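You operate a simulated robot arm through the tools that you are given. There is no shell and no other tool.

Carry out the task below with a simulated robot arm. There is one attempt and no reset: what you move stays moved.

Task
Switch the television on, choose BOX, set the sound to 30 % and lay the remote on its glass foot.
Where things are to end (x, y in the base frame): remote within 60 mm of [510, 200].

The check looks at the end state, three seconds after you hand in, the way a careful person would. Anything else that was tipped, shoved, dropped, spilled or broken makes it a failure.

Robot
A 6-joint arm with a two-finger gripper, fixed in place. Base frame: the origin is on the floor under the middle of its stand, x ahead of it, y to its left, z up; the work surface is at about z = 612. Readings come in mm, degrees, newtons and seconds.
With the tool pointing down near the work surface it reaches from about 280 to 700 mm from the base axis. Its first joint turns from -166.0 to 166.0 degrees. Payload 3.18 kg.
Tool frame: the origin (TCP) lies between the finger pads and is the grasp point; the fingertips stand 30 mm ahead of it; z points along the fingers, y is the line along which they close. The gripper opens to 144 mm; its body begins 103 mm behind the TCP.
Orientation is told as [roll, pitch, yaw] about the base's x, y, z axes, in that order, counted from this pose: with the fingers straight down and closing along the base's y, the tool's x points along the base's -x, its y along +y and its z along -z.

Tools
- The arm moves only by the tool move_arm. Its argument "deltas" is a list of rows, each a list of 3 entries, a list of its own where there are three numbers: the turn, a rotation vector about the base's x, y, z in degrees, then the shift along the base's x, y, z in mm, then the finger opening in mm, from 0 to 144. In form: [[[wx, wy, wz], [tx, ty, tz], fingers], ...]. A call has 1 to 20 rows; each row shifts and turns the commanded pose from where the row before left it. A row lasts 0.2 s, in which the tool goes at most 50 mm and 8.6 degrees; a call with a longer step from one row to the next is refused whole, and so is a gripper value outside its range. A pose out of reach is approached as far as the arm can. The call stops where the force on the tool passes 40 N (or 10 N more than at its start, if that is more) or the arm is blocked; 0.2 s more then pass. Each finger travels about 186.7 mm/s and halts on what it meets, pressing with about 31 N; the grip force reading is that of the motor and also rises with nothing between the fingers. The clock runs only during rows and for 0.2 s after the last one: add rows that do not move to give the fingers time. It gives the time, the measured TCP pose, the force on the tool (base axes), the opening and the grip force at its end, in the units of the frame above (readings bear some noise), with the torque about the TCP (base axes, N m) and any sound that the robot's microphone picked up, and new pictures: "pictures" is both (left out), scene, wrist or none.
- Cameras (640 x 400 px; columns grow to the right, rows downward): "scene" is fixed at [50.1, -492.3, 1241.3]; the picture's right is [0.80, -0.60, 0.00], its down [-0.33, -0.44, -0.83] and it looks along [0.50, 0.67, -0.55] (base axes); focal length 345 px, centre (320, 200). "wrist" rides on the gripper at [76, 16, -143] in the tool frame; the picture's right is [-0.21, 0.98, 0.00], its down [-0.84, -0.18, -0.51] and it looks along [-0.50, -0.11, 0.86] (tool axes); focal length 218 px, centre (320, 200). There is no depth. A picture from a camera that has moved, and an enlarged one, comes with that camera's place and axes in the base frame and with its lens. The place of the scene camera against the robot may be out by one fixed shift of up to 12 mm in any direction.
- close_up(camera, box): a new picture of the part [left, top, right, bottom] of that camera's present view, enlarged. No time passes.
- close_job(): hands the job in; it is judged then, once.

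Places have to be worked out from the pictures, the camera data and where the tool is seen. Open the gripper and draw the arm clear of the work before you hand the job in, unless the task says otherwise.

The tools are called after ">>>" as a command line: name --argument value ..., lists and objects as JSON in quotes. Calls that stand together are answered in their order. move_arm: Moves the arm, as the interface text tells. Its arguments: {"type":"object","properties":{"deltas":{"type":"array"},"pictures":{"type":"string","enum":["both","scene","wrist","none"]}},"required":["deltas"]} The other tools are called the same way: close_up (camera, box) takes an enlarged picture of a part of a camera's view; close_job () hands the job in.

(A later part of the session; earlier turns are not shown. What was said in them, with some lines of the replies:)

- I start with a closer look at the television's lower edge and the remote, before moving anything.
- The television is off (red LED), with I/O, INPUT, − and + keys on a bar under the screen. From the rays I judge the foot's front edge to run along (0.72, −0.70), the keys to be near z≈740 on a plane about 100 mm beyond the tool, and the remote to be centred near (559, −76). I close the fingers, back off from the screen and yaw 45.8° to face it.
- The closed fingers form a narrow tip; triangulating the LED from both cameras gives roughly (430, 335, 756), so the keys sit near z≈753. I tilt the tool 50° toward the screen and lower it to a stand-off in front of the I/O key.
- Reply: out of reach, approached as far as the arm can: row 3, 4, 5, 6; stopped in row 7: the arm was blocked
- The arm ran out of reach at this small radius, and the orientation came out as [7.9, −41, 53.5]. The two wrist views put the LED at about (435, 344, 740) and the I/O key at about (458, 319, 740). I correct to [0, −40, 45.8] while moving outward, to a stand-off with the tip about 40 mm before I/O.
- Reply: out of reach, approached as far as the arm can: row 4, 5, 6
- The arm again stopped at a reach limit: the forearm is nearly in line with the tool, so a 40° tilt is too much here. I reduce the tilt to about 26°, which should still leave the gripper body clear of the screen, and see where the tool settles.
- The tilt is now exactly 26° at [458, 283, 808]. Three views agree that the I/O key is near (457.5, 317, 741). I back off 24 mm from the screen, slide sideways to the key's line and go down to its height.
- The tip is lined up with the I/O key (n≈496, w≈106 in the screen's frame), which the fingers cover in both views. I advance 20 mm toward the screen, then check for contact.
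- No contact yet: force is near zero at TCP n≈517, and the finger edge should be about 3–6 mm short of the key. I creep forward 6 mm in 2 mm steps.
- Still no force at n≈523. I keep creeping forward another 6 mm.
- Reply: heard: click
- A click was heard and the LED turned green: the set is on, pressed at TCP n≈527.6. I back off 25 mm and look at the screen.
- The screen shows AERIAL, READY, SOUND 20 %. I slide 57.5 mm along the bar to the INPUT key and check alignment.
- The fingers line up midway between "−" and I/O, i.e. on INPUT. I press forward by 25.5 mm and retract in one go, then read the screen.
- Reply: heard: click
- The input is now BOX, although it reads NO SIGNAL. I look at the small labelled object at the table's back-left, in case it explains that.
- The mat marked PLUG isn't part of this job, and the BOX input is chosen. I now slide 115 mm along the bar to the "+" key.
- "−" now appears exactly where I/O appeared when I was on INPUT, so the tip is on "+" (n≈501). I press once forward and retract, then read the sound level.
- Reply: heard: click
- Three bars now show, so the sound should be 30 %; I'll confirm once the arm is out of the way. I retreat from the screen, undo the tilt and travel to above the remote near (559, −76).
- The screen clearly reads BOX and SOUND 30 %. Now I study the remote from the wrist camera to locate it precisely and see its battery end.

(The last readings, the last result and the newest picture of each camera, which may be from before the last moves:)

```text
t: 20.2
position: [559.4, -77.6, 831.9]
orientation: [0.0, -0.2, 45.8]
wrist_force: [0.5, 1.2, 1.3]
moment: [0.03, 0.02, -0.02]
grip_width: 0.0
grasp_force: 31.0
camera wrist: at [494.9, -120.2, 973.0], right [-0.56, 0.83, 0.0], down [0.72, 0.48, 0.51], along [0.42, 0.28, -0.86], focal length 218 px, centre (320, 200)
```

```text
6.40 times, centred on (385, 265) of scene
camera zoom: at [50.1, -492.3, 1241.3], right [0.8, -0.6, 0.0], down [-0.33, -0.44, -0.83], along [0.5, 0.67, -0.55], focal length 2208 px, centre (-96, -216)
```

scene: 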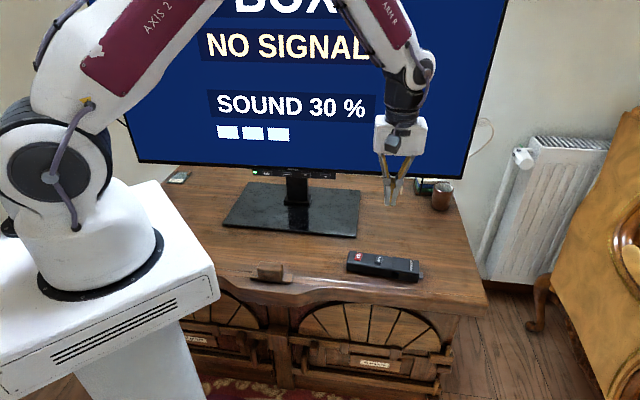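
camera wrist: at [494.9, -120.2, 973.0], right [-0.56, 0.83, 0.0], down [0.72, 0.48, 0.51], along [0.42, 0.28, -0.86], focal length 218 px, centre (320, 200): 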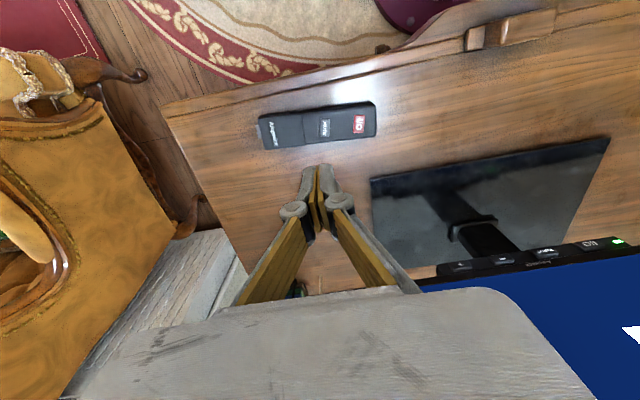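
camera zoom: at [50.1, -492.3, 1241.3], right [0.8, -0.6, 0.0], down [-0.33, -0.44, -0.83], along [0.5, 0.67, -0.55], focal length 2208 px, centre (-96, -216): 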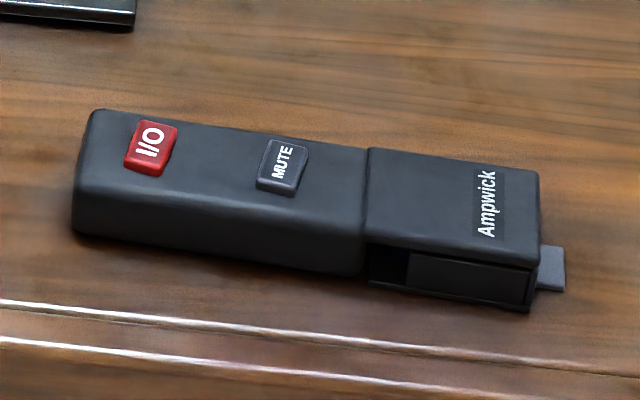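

From the wrist view the remote's I/O end is near (503, −17), the body/battery joint near (570, −101) and the battery end near (613, −148), with its axis at about −50°. The foot's front edge runs (585, 48)–(313, 323). I'll grip the solid body just ahead of the joint, so I rotate to yaw −50° over (550, −76) with the fingers open to 84 mm.

>>> move_arm --deltas '[[[0, 0, -8], [-4.7, 0.8, 0], 84], [[0, 0, -8], [-4.7, 0.8, 0], 84], [[0, 0, -8], [0, 0, 0], 84], [[0, 0, -8], [0, 0, 0], 84], [[0, 0, -8], [0, 0, 0], 84], [[0, 0, -8], [0, 0, 0], 84], [[0, 0, -8], [0, 0, 0], 84], [[0, 0, -8], [0, 0, 0], 84], [[0, 0, -8], [0, 0, 0], 84], [[0, 0, -8], [0, 0, 0], 84], [[0, 0, -8], [0, 0, -20], 84], [[0, 0, -8], [0, 0, -20], 84], [[0, 0, 0], [0, 0, -30], 84], [[0, 0, 0], [0, 0, 0], 84], [[0, 0, 0], [0, 0, 0], 84]]'

>>> close_up --camera "wrist" --box '[200, 80, 440, 230]'

>>> close_up --camera "scene" --box '[320, 190, 440, 290]'

```text
t: 23.4
position: [550.4, -73.8, 758.8]
orientation: [0.0, -0.1, -50.2]
wrist_force: [0.2, -0.1, -0.4]
moment: [0.0, 0.0, 0.01]
grip_width: 84.2
grasp_force: 0.1
camera wrist: at [513.9, -2.6, 901.6], right [0.89, 0.47, 0.0], down [0.4, -0.76, 0.51], along [0.24, -0.45, -0.86], focal length 218 px, centre (320, 200)
```

scene: 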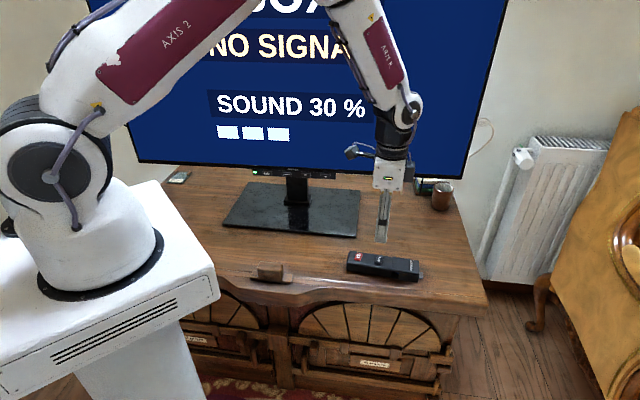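
wrist: 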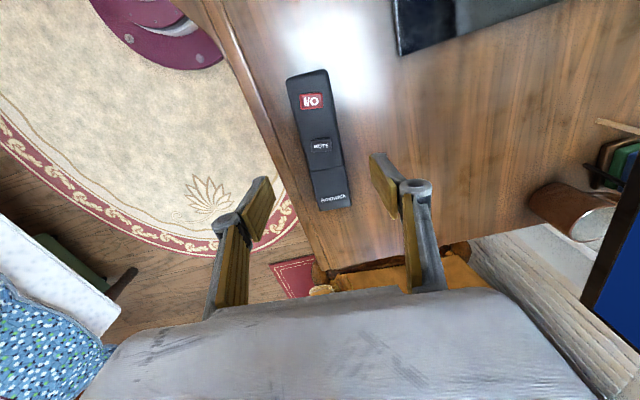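

```text
2.67 times, centred on (320, 155) of wrist
camera zoom: at [513.9, -2.6, 901.6], right [0.89, 0.47, 0.0], down [0.4, -0.76, 0.51], along [0.24, -0.45, -0.86], focal length 582 px, centre (320, 320)
```

zoom: 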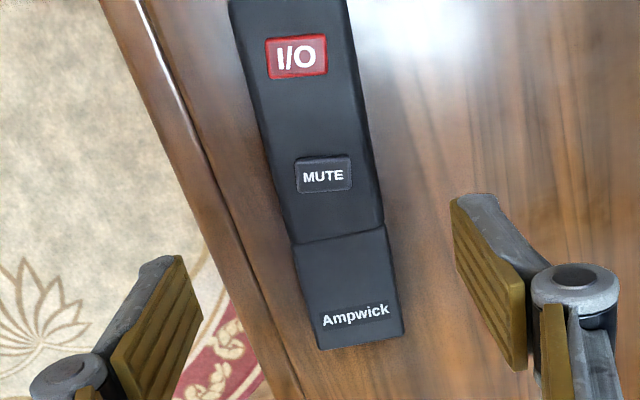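

```text
4.00 times, centred on (380, 240) of scene
camera zoom: at [50.1, -492.3, 1241.3], right [0.8, -0.6, 0.0], down [-0.33, -0.44, -0.83], along [0.5, 0.67, -0.55], focal length 1380 px, centre (80, 40)
```

zoom: 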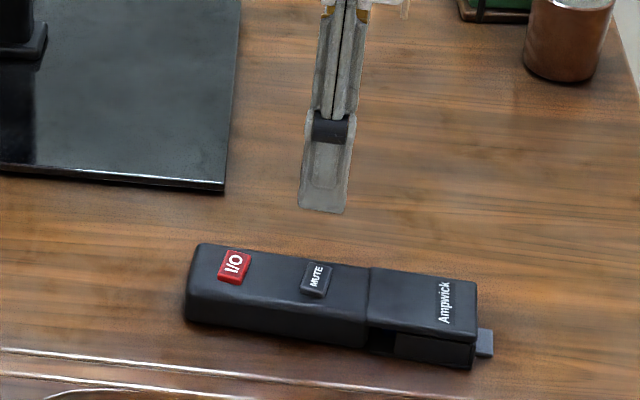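

Both views agree: the MUTE key sits on the axis at about (552, −73.5, 637), so the tool is centred over the body about 30 mm ahead of the battery joint. I narrow the fingers to 68 mm and descend to TCP z≈648, so the tips stay about 6 mm above the table.

>>> move_arm --deltas '[[[0, 0, 0], [1.2, 0.3, -30], 68], [[0, 0, 0], [0, 0, -35], 68], [[0, 0, 0], [0, 0, -25], 68], [[0, 0, 0], [0, 0, -12], 68], [[0, 0, 0], [0, 0, -8.8], 68], [[0, 0, 0], [0, 0, 0], 68]]'

>>> close_up --camera "wrist" --box '[200, 60, 440, 230]'

>>> close_up --camera "scene" --box '[320, 210, 440, 290]'

```text
t: 24.8
position: [551.4, -73.4, 647.1]
orientation: [0.0, 0.0, -50.2]
wrist_force: [0.5, 0.2, 0.6]
moment: [-0.03, 0.0, -0.01]
grip_width: 68.0
grasp_force: 0.1
camera wrist: at [514.7, -3.3, 789.1], right [0.88, 0.47, 0.0], down [0.4, -0.76, 0.51], along [0.24, -0.45, -0.86], focal length 218 px, centre (320, 200)
```

scene: 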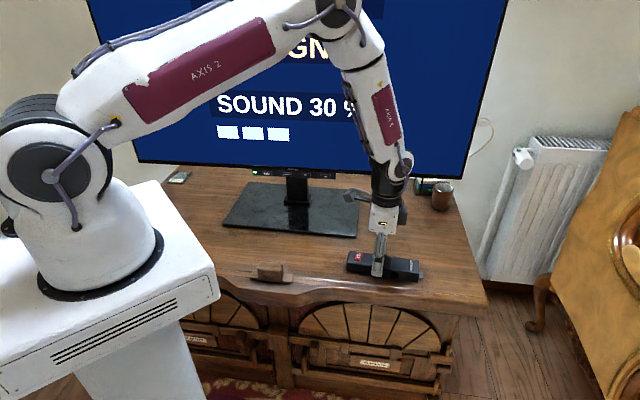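
wrist: 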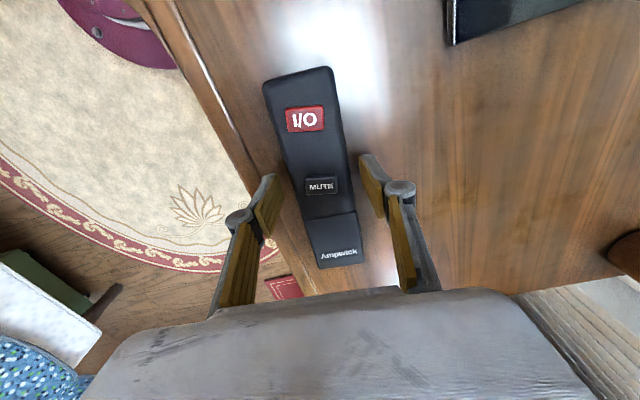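

```text
2.35 times, centred on (320, 145) of wrist
camera zoom: at [514.7, -3.3, 789.1], right [0.88, 0.47, 0.0], down [0.4, -0.76, 0.51], along [0.24, -0.45, -0.86], focal length 514 px, centre (320, 329)
```

zoom: 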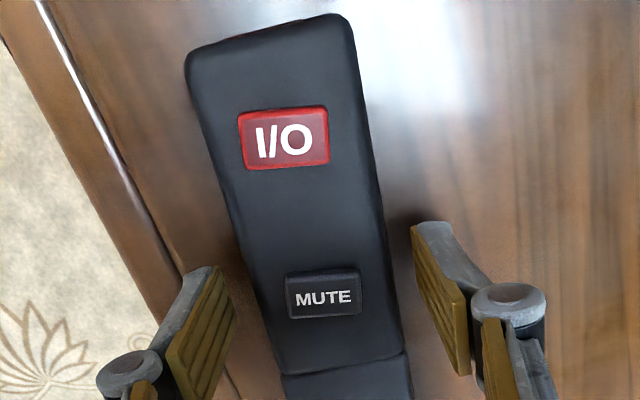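

```text
5.00 times, centred on (380, 250) of scene
camera zoom: at [50.1, -492.3, 1241.3], right [0.8, -0.6, 0.0], down [-0.33, -0.44, -0.83], along [0.5, 0.67, -0.55], focal length 1725 px, centre (20, -50)
```

zoom: 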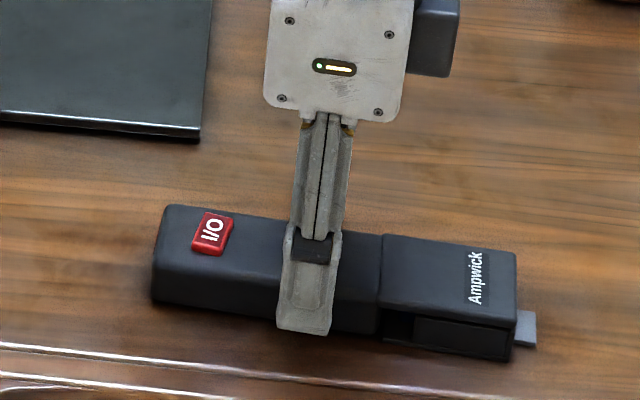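

The fingers straddle the body between I/O and the battery joint with about 10 mm of room on each side. I close on it.

>>> move_arm --deltas '[[[0, 0, 0], [0, 0, 0], 48], [[0, 0, 0], [0, 0, 0], 30], [[0, 0, 0], [0, 0, 0], 30], [[0, 0, 0], [0, 0, 0], 30]]'

>>> close_up --camera "wrist" --box '[200, 60, 440, 230]'

```text
t: 25.8
position: [550.7, -73.6, 647.0]
orientation: [-0.1, -0.1, -50.2]
wrist_force: [1.3, -0.5, 0.4]
moment: [-0.03, -0.15, 0.03]
grip_width: 49.4
grasp_force: 31.4
camera wrist: at [514.6, -3.3, 789.2], right [0.88, 0.47, 0.0], down [0.4, -0.76, 0.51], along [0.24, -0.45, -0.86], focal length 218 px, centre (320, 200)
```

scene: 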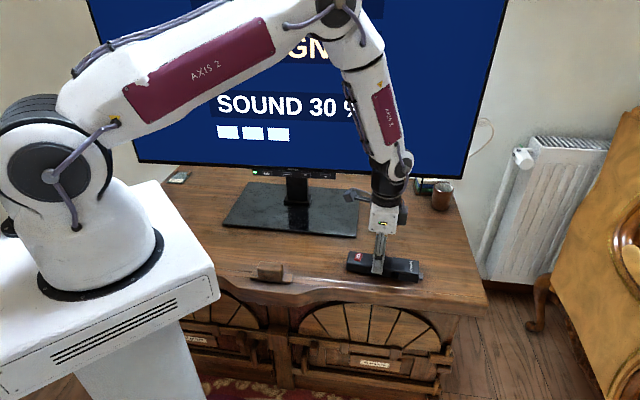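
wrist: 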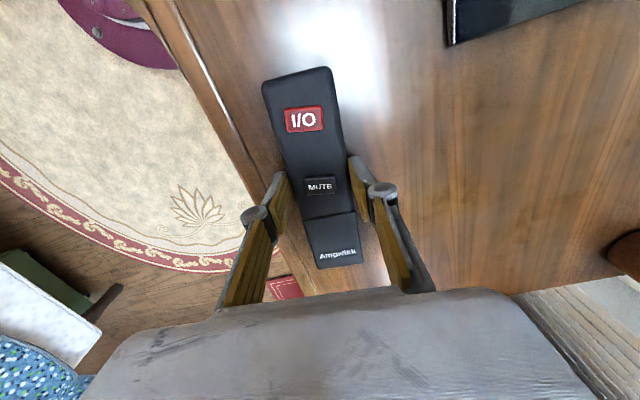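

```text
2.35 times, centred on (320, 145) of wrist
camera zoom: at [514.6, -3.3, 789.2], right [0.88, 0.47, 0.0], down [0.4, -0.76, 0.51], along [0.24, -0.45, -0.86], focal length 514 px, centre (320, 329)
```

zoom: 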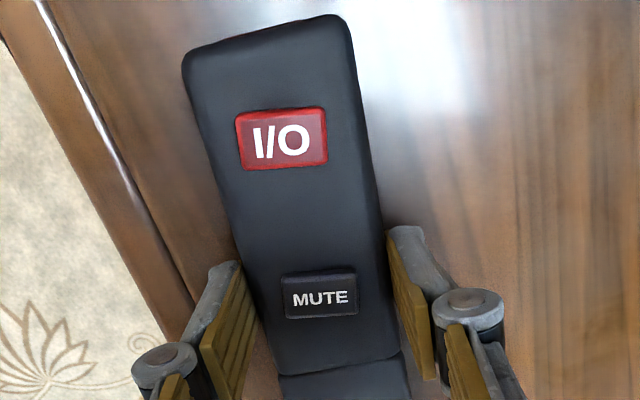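

The grip is firm at 49.4 mm. I lift 60 mm slowly and check that the remote and its battery part come up together.

>>> move_arm --deltas '[[[0, 0, 0], [0, 0, 5], 30], [[0, 0, 0], [0, 0, 10], 30], [[0, 0, 0], [0, 0, 15], 30], [[0, 0, 0], [0, 0, 15], 30], [[0, 0, 0], [0, 0, 15], 30], [[0, 0, 0], [0, 0, 0], 30]]'

>>> close_up --camera "scene" --box '[320, 190, 440, 290]'

>>> close_up --camera "wrist" --box '[200, 60, 440, 290]'

```text
t: 27.2
position: [551.7, -71.8, 708.3]
orientation: [0.0, -0.1, -50.2]
wrist_force: [0.2, 1.5, -1.3]
moment: [0.02, 0.0, 0.03]
grip_width: 49.1
grasp_force: 31.1
camera wrist: at [515.3, -2.6, 850.5], right [0.88, 0.47, 0.0], down [0.4, -0.76, 0.51], along [0.24, -0.45, -0.86], focal length 218 px, centre (320, 200)
```

scene: 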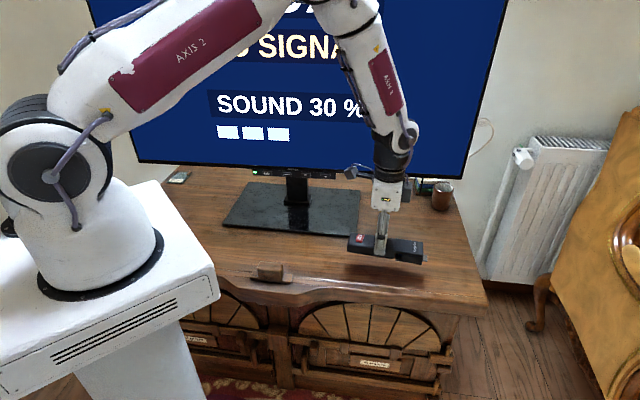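
wrist: 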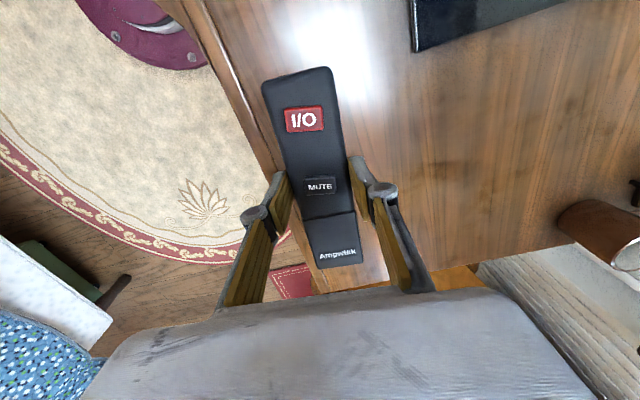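

```text
4.00 times, centred on (380, 240) of scene
camera zoom: at [50.1, -492.3, 1241.3], right [0.8, -0.6, 0.0], down [-0.33, -0.44, -0.83], along [0.5, 0.67, -0.55], focal length 1380 px, centre (80, 40)
```

zoom: 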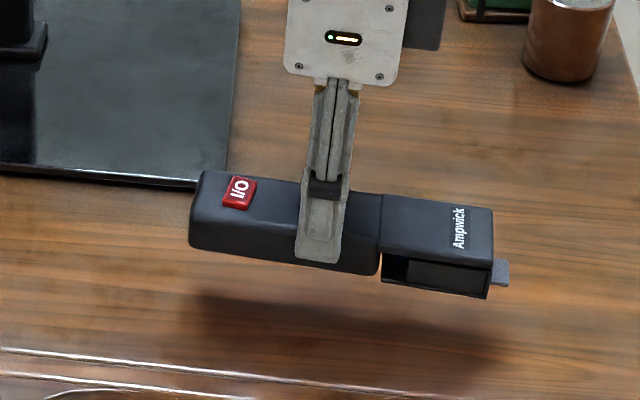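

```text
1.74 times, centred on (320, 175) of wrist
camera zoom: at [515.3, -2.6, 850.5], right [0.88, 0.47, 0.0], down [0.4, -0.76, 0.51], along [0.24, -0.45, -0.86], focal length 380 px, centre (320, 244)
```

zoom: 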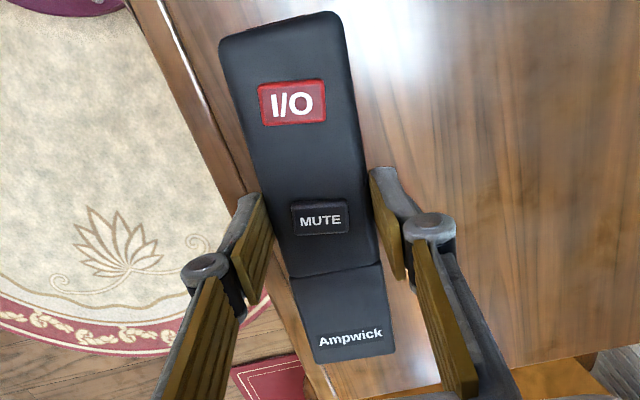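

The remote hangs level, with about 1–2 N of extra load. Before going near the screen I look at the gripper's dark box on its far side, to know what sticks out toward the television.

>>> close_up --camera "scene" --box '[330, 130, 450, 220]'

```text
4.44 times, centred on (390, 175) of scene
camera zoom: at [50.1, -492.3, 1241.3], right [0.8, -0.6, 0.0], down [-0.33, -0.44, -0.83], along [0.5, 0.67, -0.55], focal length 1533 px, centre (9, 311)
```

zoom: 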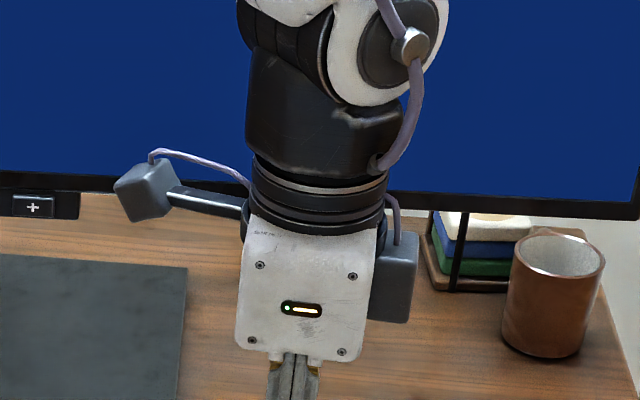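

The extra box sits on the tool's −x side, which will point along the screen and not toward it. I carry the remote to a spot 28 mm short of the drop line, (468, 174), turning it 5° to lie parallel to the foot's front edge.

>>> move_arm --deltas '[[[0, 0, 0.8], [-14, 41.2, 0], 30], [[0, 0, 0.8], [-14, 41.2, 0], 30], [[0, 0, 0.8], [-14, 41.2, 0], 30], [[0, 0, 0.8], [-14, 41.2, 0], 30], [[0, 0, 0.8], [-14, 41.2, 0], 30], [[0, 0, 0.9], [-14, 41.2, 0], 30], [[0, 0, 0], [0, 0, 0], 30], [[0, 0, 0], [0, 0, 0], 30]]'

>>> close_up --camera "scene" --box '[210, 90, 390, 250]'

```text
t: 29.0
position: [469.2, 173.6, 708.3]
orientation: [0.1, -0.1, -45.3]
wrist_force: [0.1, -0.1, -1.0]
moment: [0.02, 0.03, 0.01]
grip_width: 49.1
grasp_force: 30.8
camera wrist: at [427.5, 239.6, 850.5], right [0.84, 0.54, 0.0], down [0.46, -0.72, 0.51], along [0.28, -0.43, -0.86], focal length 218 px, centre (320, 200)
```

scene: 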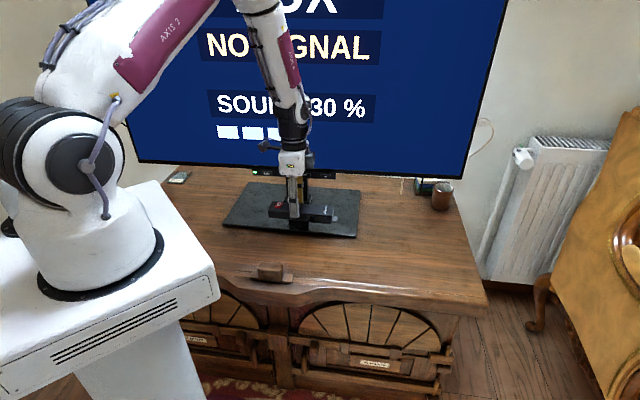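
wrist: 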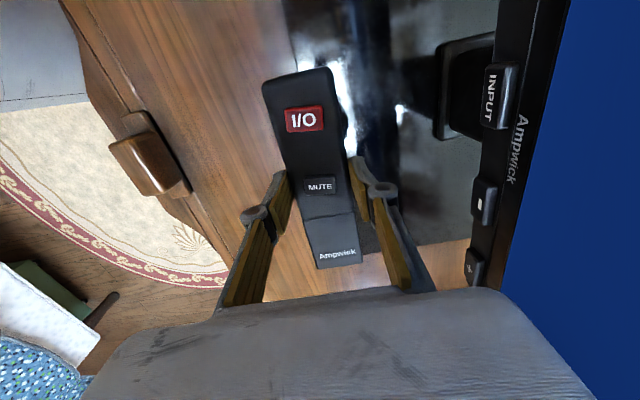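

```text
2.50 times, centred on (300, 170) of scene
camera zoom: at [50.1, -492.3, 1241.3], right [0.8, -0.6, 0.0], down [-0.33, -0.44, -0.83], along [0.5, 0.67, -0.55], focal length 862 px, centre (370, 275)
```

zoom: 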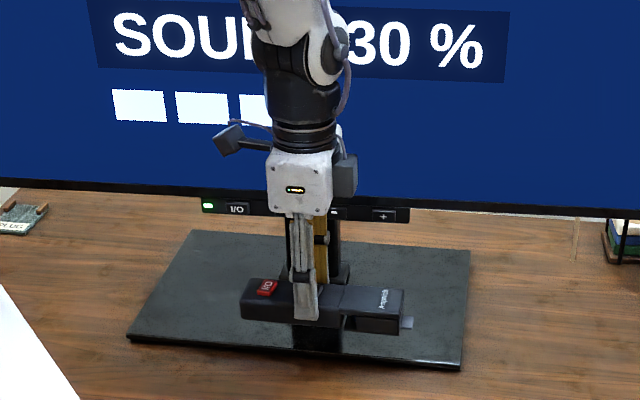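

The camera sees the keys' face at about n'≈550 and the gripper body about 45 mm short of it. I check where the foot's front edge lies under the remote before the last shift.

>>> close_up --camera "wrist" --box '[220, 0, 460, 150]'

>>> close_up --camera "wrist" --box '[330, 150, 530, 300]'

```text
2.67 times, centred on (340, 75) of wrist
camera zoom: at [427.5, 239.6, 850.5], right [0.84, 0.54, 0.0], down [0.46, -0.72, 0.51], along [0.28, -0.43, -0.86], focal length 582 px, centre (267, 533)
```

zoom: 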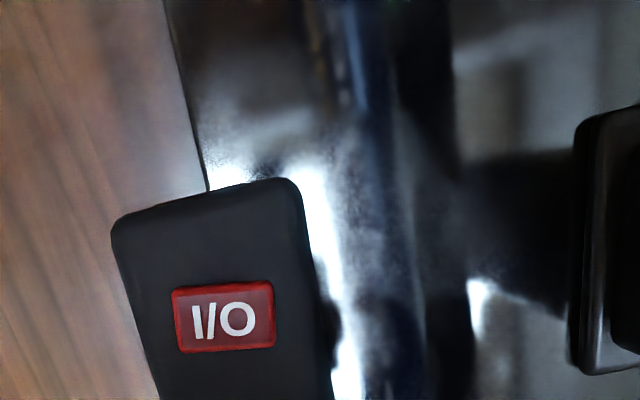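

```text
2.67 times, centred on (430, 225) of wrist
camera zoom: at [427.5, 239.6, 850.5], right [0.84, 0.54, 0.0], down [0.46, -0.72, 0.51], along [0.28, -0.43, -0.86], focal length 582 px, centre (27, 133)
```

zoom: 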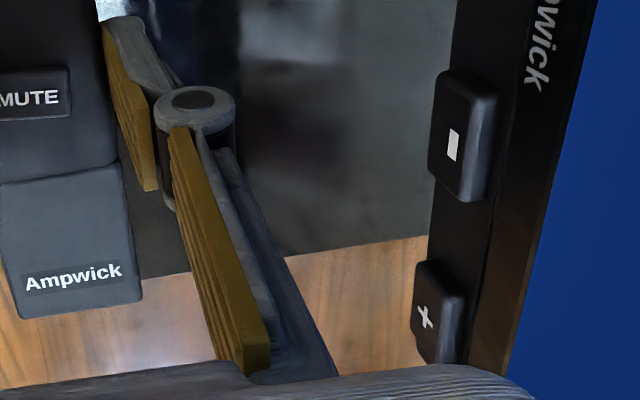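

The foot's front edge is at n'≈451.5 and the neck's plinth at ≈571, so a remote centred at n'≈484 lies fully on the glass with the gripper still clear of the screen. I shift 29 mm toward the television and lower to about 7 mm above the glass.

>>> move_arm --deltas '[[[0, 0, 0], [6.9, 6.8, 0], 30], [[0, 0, 0], [6.9, 6.8, 0], 30], [[0, 0, 0], [6.5, 6.5, 0], 30], [[0, 0, 0], [0, 0, -15], 30], [[0, 0, 0], [0, 0, -15], 30], [[0, 0, 0], [0, 0, -10], 30], [[0, 0, 0], [0, 0, -6], 30], [[0, 0, 0], [0, 0, 0], 30]]'

>>> close_up --camera "scene" --box '[210, 130, 390, 250]'

```text
t: 30.8
position: [489.2, 192.7, 661.6]
orientation: [-0.1, 0.0, -45.4]
wrist_force: [0.3, 0.3, -1.4]
moment: [0.02, 0.0, 0.02]
grip_width: 49.2
grasp_force: 30.9
camera wrist: at [446.8, 260.7, 804.8], right [0.84, 0.54, 0.0], down [0.46, -0.72, 0.51], along [0.28, -0.43, -0.86], focal length 218 px, centre (320, 200)
```

scene: 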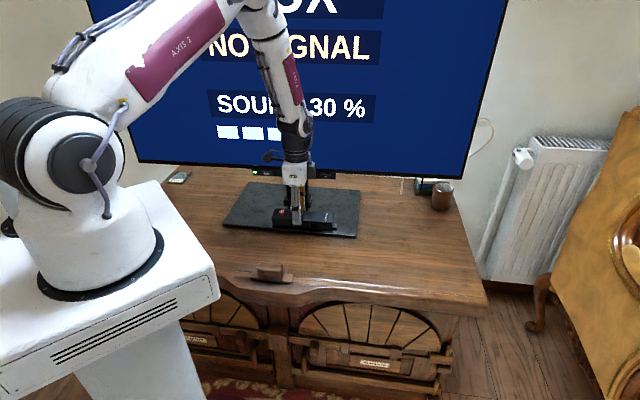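
wrist: 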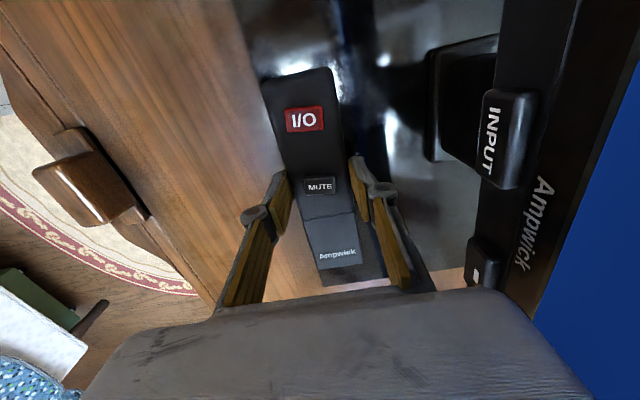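

```text
3.33 times, centred on (300, 190) of scene
camera zoom: at [50.1, -492.3, 1241.3], right [0.8, -0.6, 0.0], down [-0.33, -0.44, -0.83], along [0.5, 0.67, -0.55], focal length 1150 px, centre (387, 233)
```

zoom: 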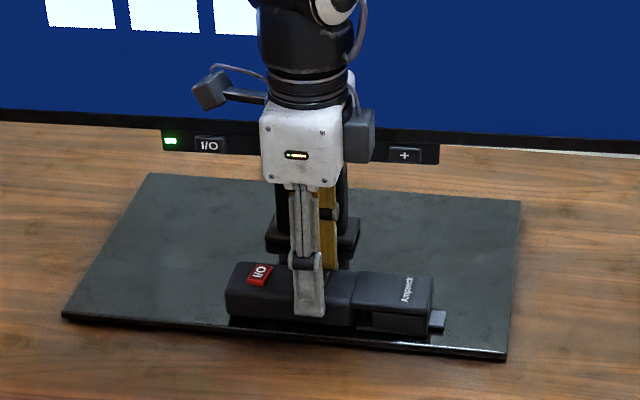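

The remote hovers just above the front strip of the glass, fully inside its outline. I lower it gently in small steps while watching the force.

>>> move_arm --deltas '[[[0, 0, 0], [0, 0, -1.5], 30], [[0, 0, 0], [0, 0, -1.5], 30], [[0, 0, 0], [0, 0, -1], 30], [[0, 0, 0], [0, 0, 0], 30]]' --pictures "none"

```text
t: 31.8
position: [488.6, 194.6, 659.2]
orientation: [0.1, -0.1, -45.3]
wrist_force: [-3.6, 0.2, 15.5]
moment: [-0.15, 0.19, -0.01]
grip_width: 49.1
grasp_force: 31.0
```

The force rose to 15.5 N, so the remote is on the glass (TCP z≈659). I ease up 1 mm and check before opening.

>>> move_arm --deltas '[[[0, 0, 0], [0, 0, 0.8], 30], [[0, 0, 0], [0, 0, 0], 30]]'

>>> close_up --camera "scene" --box '[230, 170, 350, 250]'

```text
t: 32.4
position: [488.7, 193.5, 659.0]
orientation: [0.1, -0.1, -45.3]
wrist_force: [0.7, 1.1, 2.0]
moment: [0.0, -0.2, 0.06]
grip_width: 49.2
grasp_force: 30.7
camera wrist: at [446.7, 260.1, 801.2], right [0.84, 0.54, 0.0], down [0.46, -0.72, 0.51], along [0.28, -0.43, -0.86], focal length 218 px, centre (320, 200)
```

scene: 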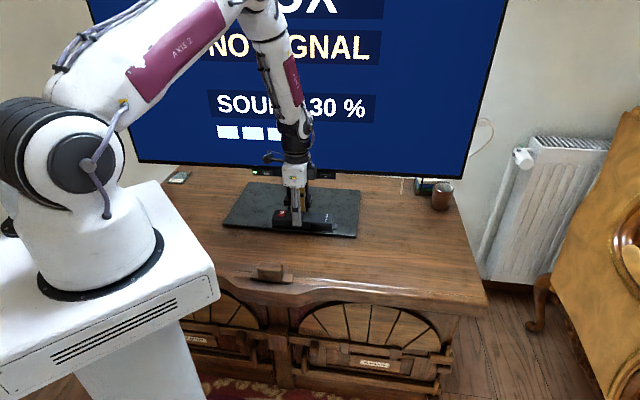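
wrist: 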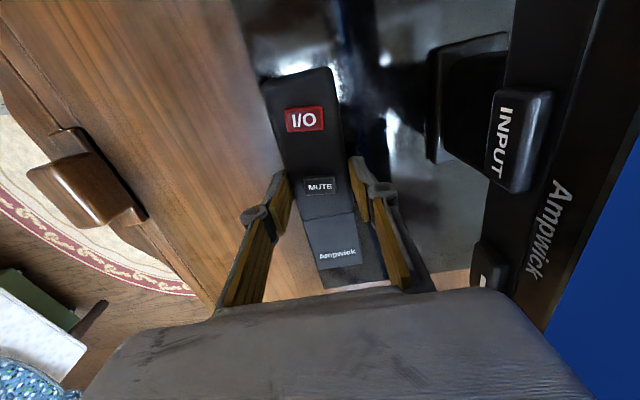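

```text
5.00 times, centred on (290, 210) of scene
camera zoom: at [50.1, -492.3, 1241.3], right [0.8, -0.6, 0.0], down [-0.33, -0.44, -0.83], along [0.5, 0.67, -0.55], focal length 1725 px, centre (470, 150)
```

zoom: 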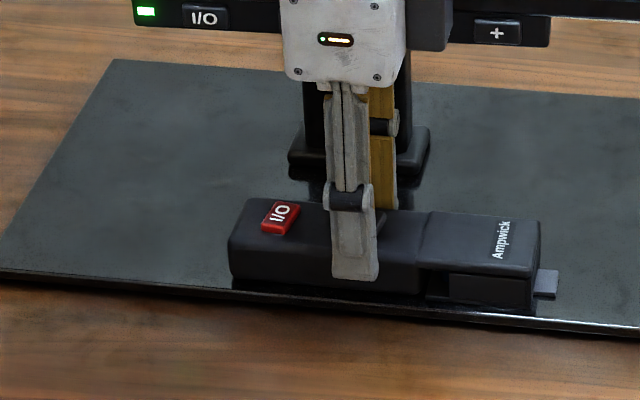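

The load fell to about 2 N with the remote resting on the glass. I open a little at a time to 66 mm, keeping the tool still.

>>> move_arm --deltas '[[[0, 0, 0], [0, 0, 0], 52], [[0, 0, 0], [0, 0, 0], 58], [[0, 0, 0], [0, 0, 0], 64], [[0, 0, 0], [0, 0, 0], 66], [[0, 0, 0], [0, 0, 0], 66]]'

>>> close_up --camera "wrist" --box '[220, 50, 540, 300]'

>>> close_up --camera "scene" --box '[230, 170, 350, 250]'

```text
t: 33.6
position: [488.8, 193.7, 660.2]
orientation: [0.0, -0.1, -45.4]
wrist_force: [0.0, 0.0, -0.1]
moment: [0.0, -0.02, 0.02]
grip_width: 66.1
grasp_force: 0.0
camera wrist: at [446.6, 260.1, 801.4], right [0.84, 0.54, 0.0], down [0.46, -0.72, 0.51], along [0.28, -0.43, -0.86], focal length 218 px, centre (320, 200)
```

scene: 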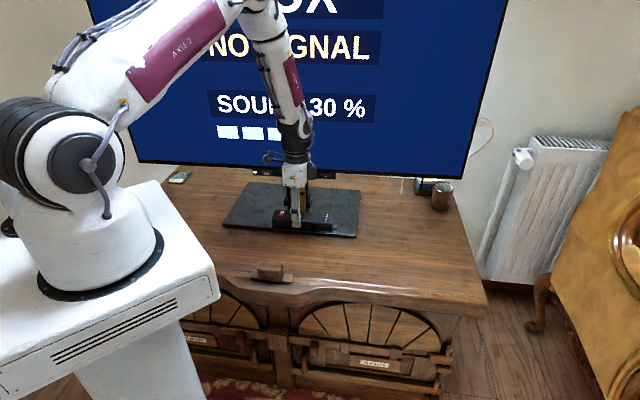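
wrist: 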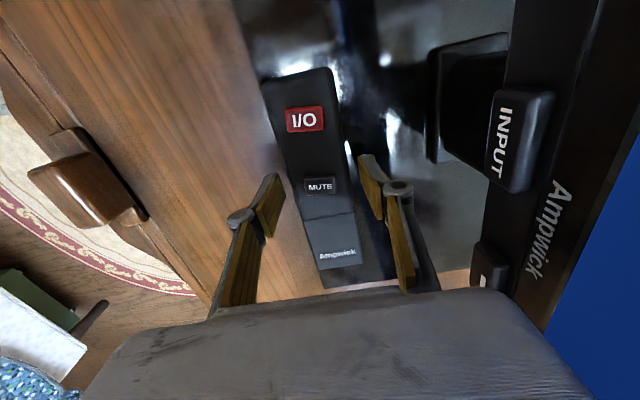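

```text
1.60 times, centred on (380, 175) of wrist
camera zoom: at [446.6, 260.1, 801.4], right [0.84, 0.54, 0.0], down [0.46, -0.72, 0.51], along [0.28, -0.43, -0.86], focal length 349 px, centre (224, 240)
```

zoom: 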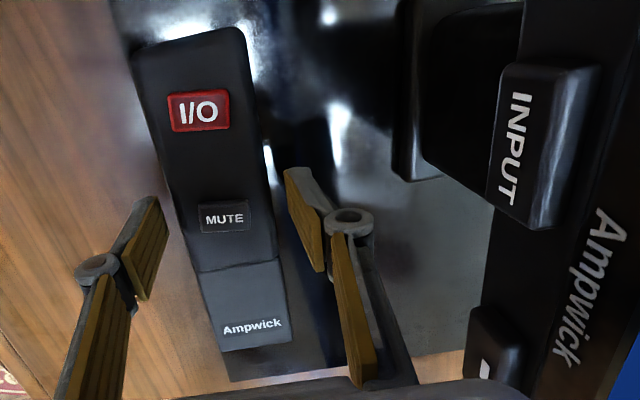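

```text
5.00 times, centred on (290, 210) of scene
camera zoom: at [50.1, -492.3, 1241.3], right [0.8, -0.6, 0.0], down [-0.33, -0.44, -0.83], along [0.5, 0.67, -0.55], focal length 1725 px, centre (470, 150)
```

zoom: 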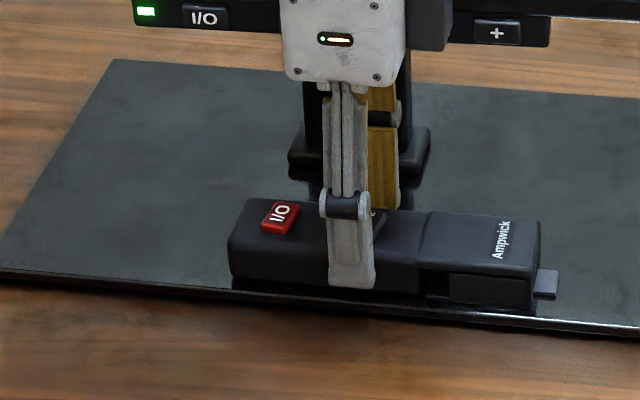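

The remote is released and lies flat on the glass. I lift straight up, then draw back from the screen and up, clear of the work.

>>> move_arm --deltas '[[[0, 0, 0], [0, 0, 10], 66], [[0, 0, 0], [0, 0, 20], 66], [[0, 0, 0], [0, 0, 25], 66], [[0, 0, 0], [-10, -10, 20], 66], [[0, 0, 0], [-20, -25, 20], 66], [[0, 0, 0], [-20, -35, 20], 66], [[0, 0, 0], [-10, -40, 20], 66], [[0, 0, 0], [-10, -40, 20], 66], [[0, 0, 0], [0, -40, 20], 90], [[0, 0, 0], [0, -40, 10], 100], [[0, 0, 0], [0, 0, 0], 100]]'

>>> close_up --camera "scene" --box '[100, 0, 520, 260]'

>>> close_up --camera "scene" --box '[220, 160, 370, 250]'

```text
t: 36.0
position: [419.0, -36.9, 843.4]
orientation: [0.0, -0.1, -45.4]
wrist_force: [0.9, 0.1, 1.1]
moment: [-0.02, -0.03, 0.02]
grip_width: 100.0
grasp_force: 0.2
camera wrist: at [376.0, 29.3, 985.9], right [0.84, 0.54, 0.0], down [0.46, -0.72, 0.51], along [0.28, -0.43, -0.86], focal length 218 px, centre (320, 200)
```

scene: 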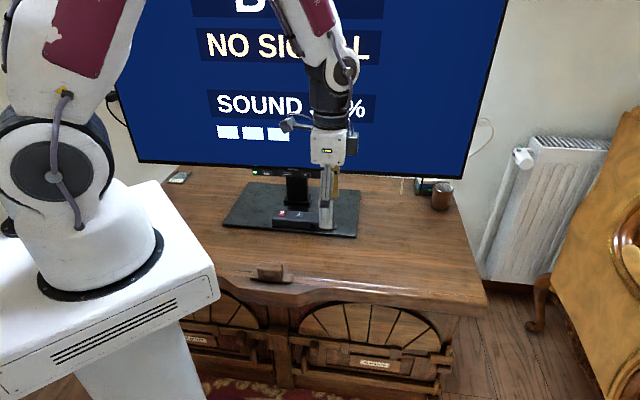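
wrist: 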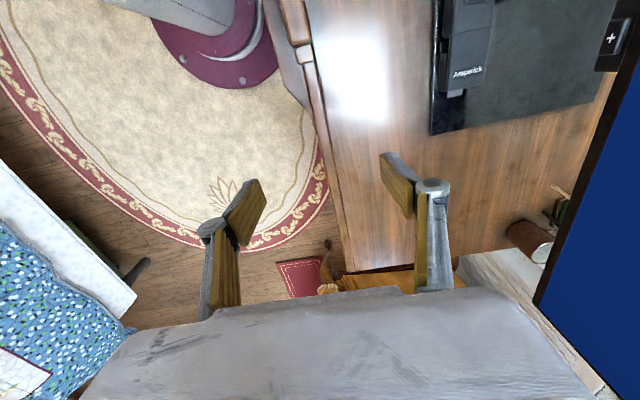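

```text
1.52 times, centred on (310, 130) of scene
camera zoom: at [50.1, -492.3, 1241.3], right [0.8, -0.6, 0.0], down [-0.33, -0.44, -0.83], along [0.5, 0.67, -0.55], focal length 526 px, centre (335, 307)
```

zoom: 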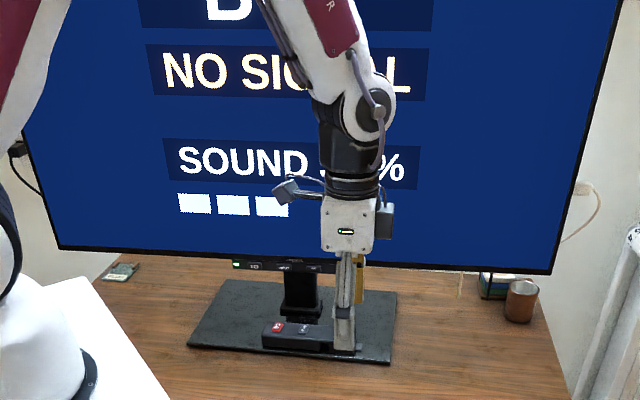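

```text
4.27 times, centred on (295, 205) of scene
camera zoom: at [50.1, -492.3, 1241.3], right [0.8, -0.6, 0.0], down [-0.33, -0.44, -0.83], along [0.5, 0.67, -0.55], focal length 1472 px, centre (427, 179)
```

zoom: 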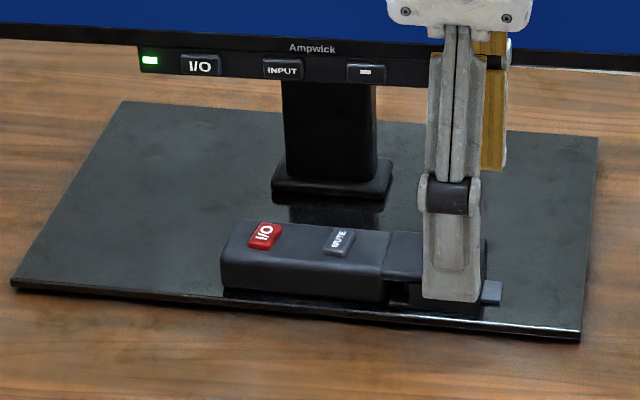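

The arm still hides part of the view, so I draw it farther to the right to check the final state.

>>> move_arm --deltas '[[[0, 0, 0], [10, -40, 10], 100], [[0, 0, 0], [10, -40, 10], 100], [[0, 0, 0], [10, -40, 10], 100], [[0, 0, 0], [10, -40, 10], 100], [[0, 0, 0], [0, 0, 0], 100], [[0, 0, 0], [0, 0, 0], 100]]'

>>> close_up --camera "scene" --box '[100, 0, 520, 260]'

>>> close_up --camera "scene" --box '[220, 160, 370, 250]'

```text
t: 37.4
position: [457.8, -194.2, 884.1]
orientation: [0.0, -0.1, -45.3]
wrist_force: [0.5, 0.7, 0.8]
moment: [-0.04, -0.01, -0.02]
grip_width: 99.9
grasp_force: 0.0
camera wrist: at [415.1, -127.1, 1025.3], right [0.84, 0.54, 0.0], down [0.46, -0.72, 0.51], along [0.28, -0.43, -0.86], focal length 218 px, centre (320, 200)
```

scene: 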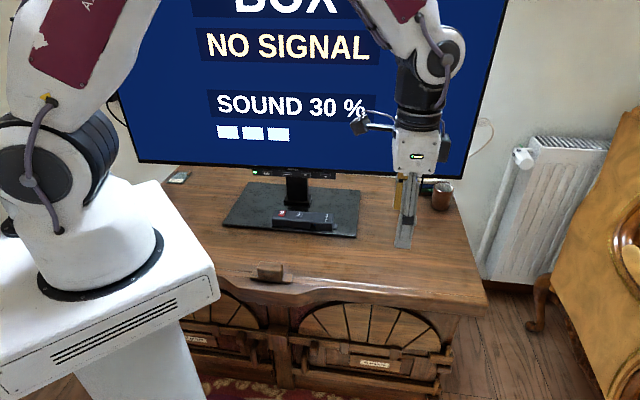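
wrist: 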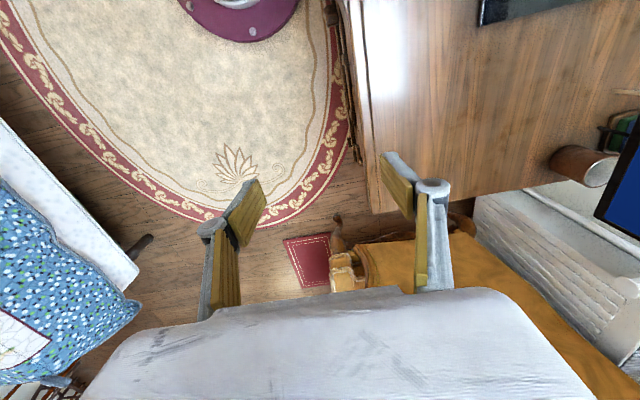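

```text
1.52 times, centred on (310, 130) of scene
camera zoom: at [50.1, -492.3, 1241.3], right [0.8, -0.6, 0.0], down [-0.33, -0.44, -0.83], along [0.5, 0.67, -0.55], focal length 526 px, centre (335, 307)
```

zoom: 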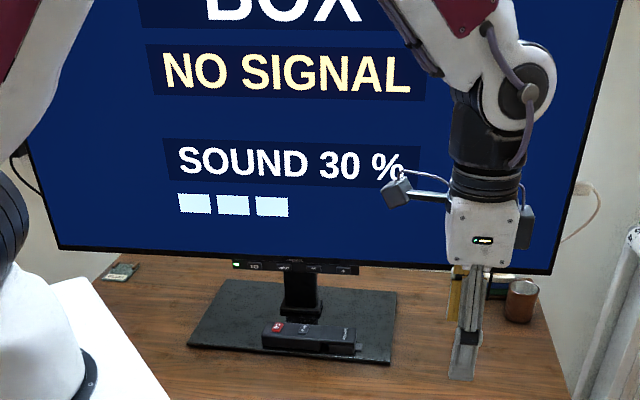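

```text
4.27 times, centred on (295, 205) of scene
camera zoom: at [50.1, -492.3, 1241.3], right [0.8, -0.6, 0.0], down [-0.33, -0.44, -0.83], along [0.5, 0.67, -0.55], focal length 1472 px, centre (427, 179)
```

zoom: 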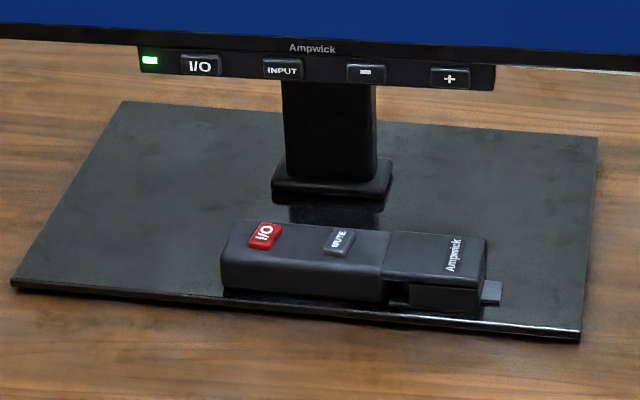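

The television is on (green LED) and reads BOX and SOUND 30 %. The remote lies flat on the glass foot, centred near (496, 186), about 20 mm from the target. The mug, books and mat are where they were, and the gripper is open and clear. BOX itself shows NO SIGNAL; the task doesn't ask for a picture, so I leave that and hand in.

>>> close_job

```text
The job is handed in.
```

The television is on and set to BOX with the sound at 30 %, and the remote is lying flat on the glass foot. I've handed the job in; no verdict has come back.

- **Television:** I used the keys on the set itself, pressing I/O, INPUT and + once each. The LED turned green and the screen reads BOX and SOUND 30 %.
- **Remote:** I judge its centre to be at about (496, 186), roughly 20 mm from the target and inside the 60 mm limit. That comes from the arm's position at release and the camera views.
- **Everything else:** the last pictures show nothing else moved or knocked over. The gripper is open and the arm is clear.

BOX shows NO SIGNAL. The source was chosen as asked, and I did not look into why there is no picture.
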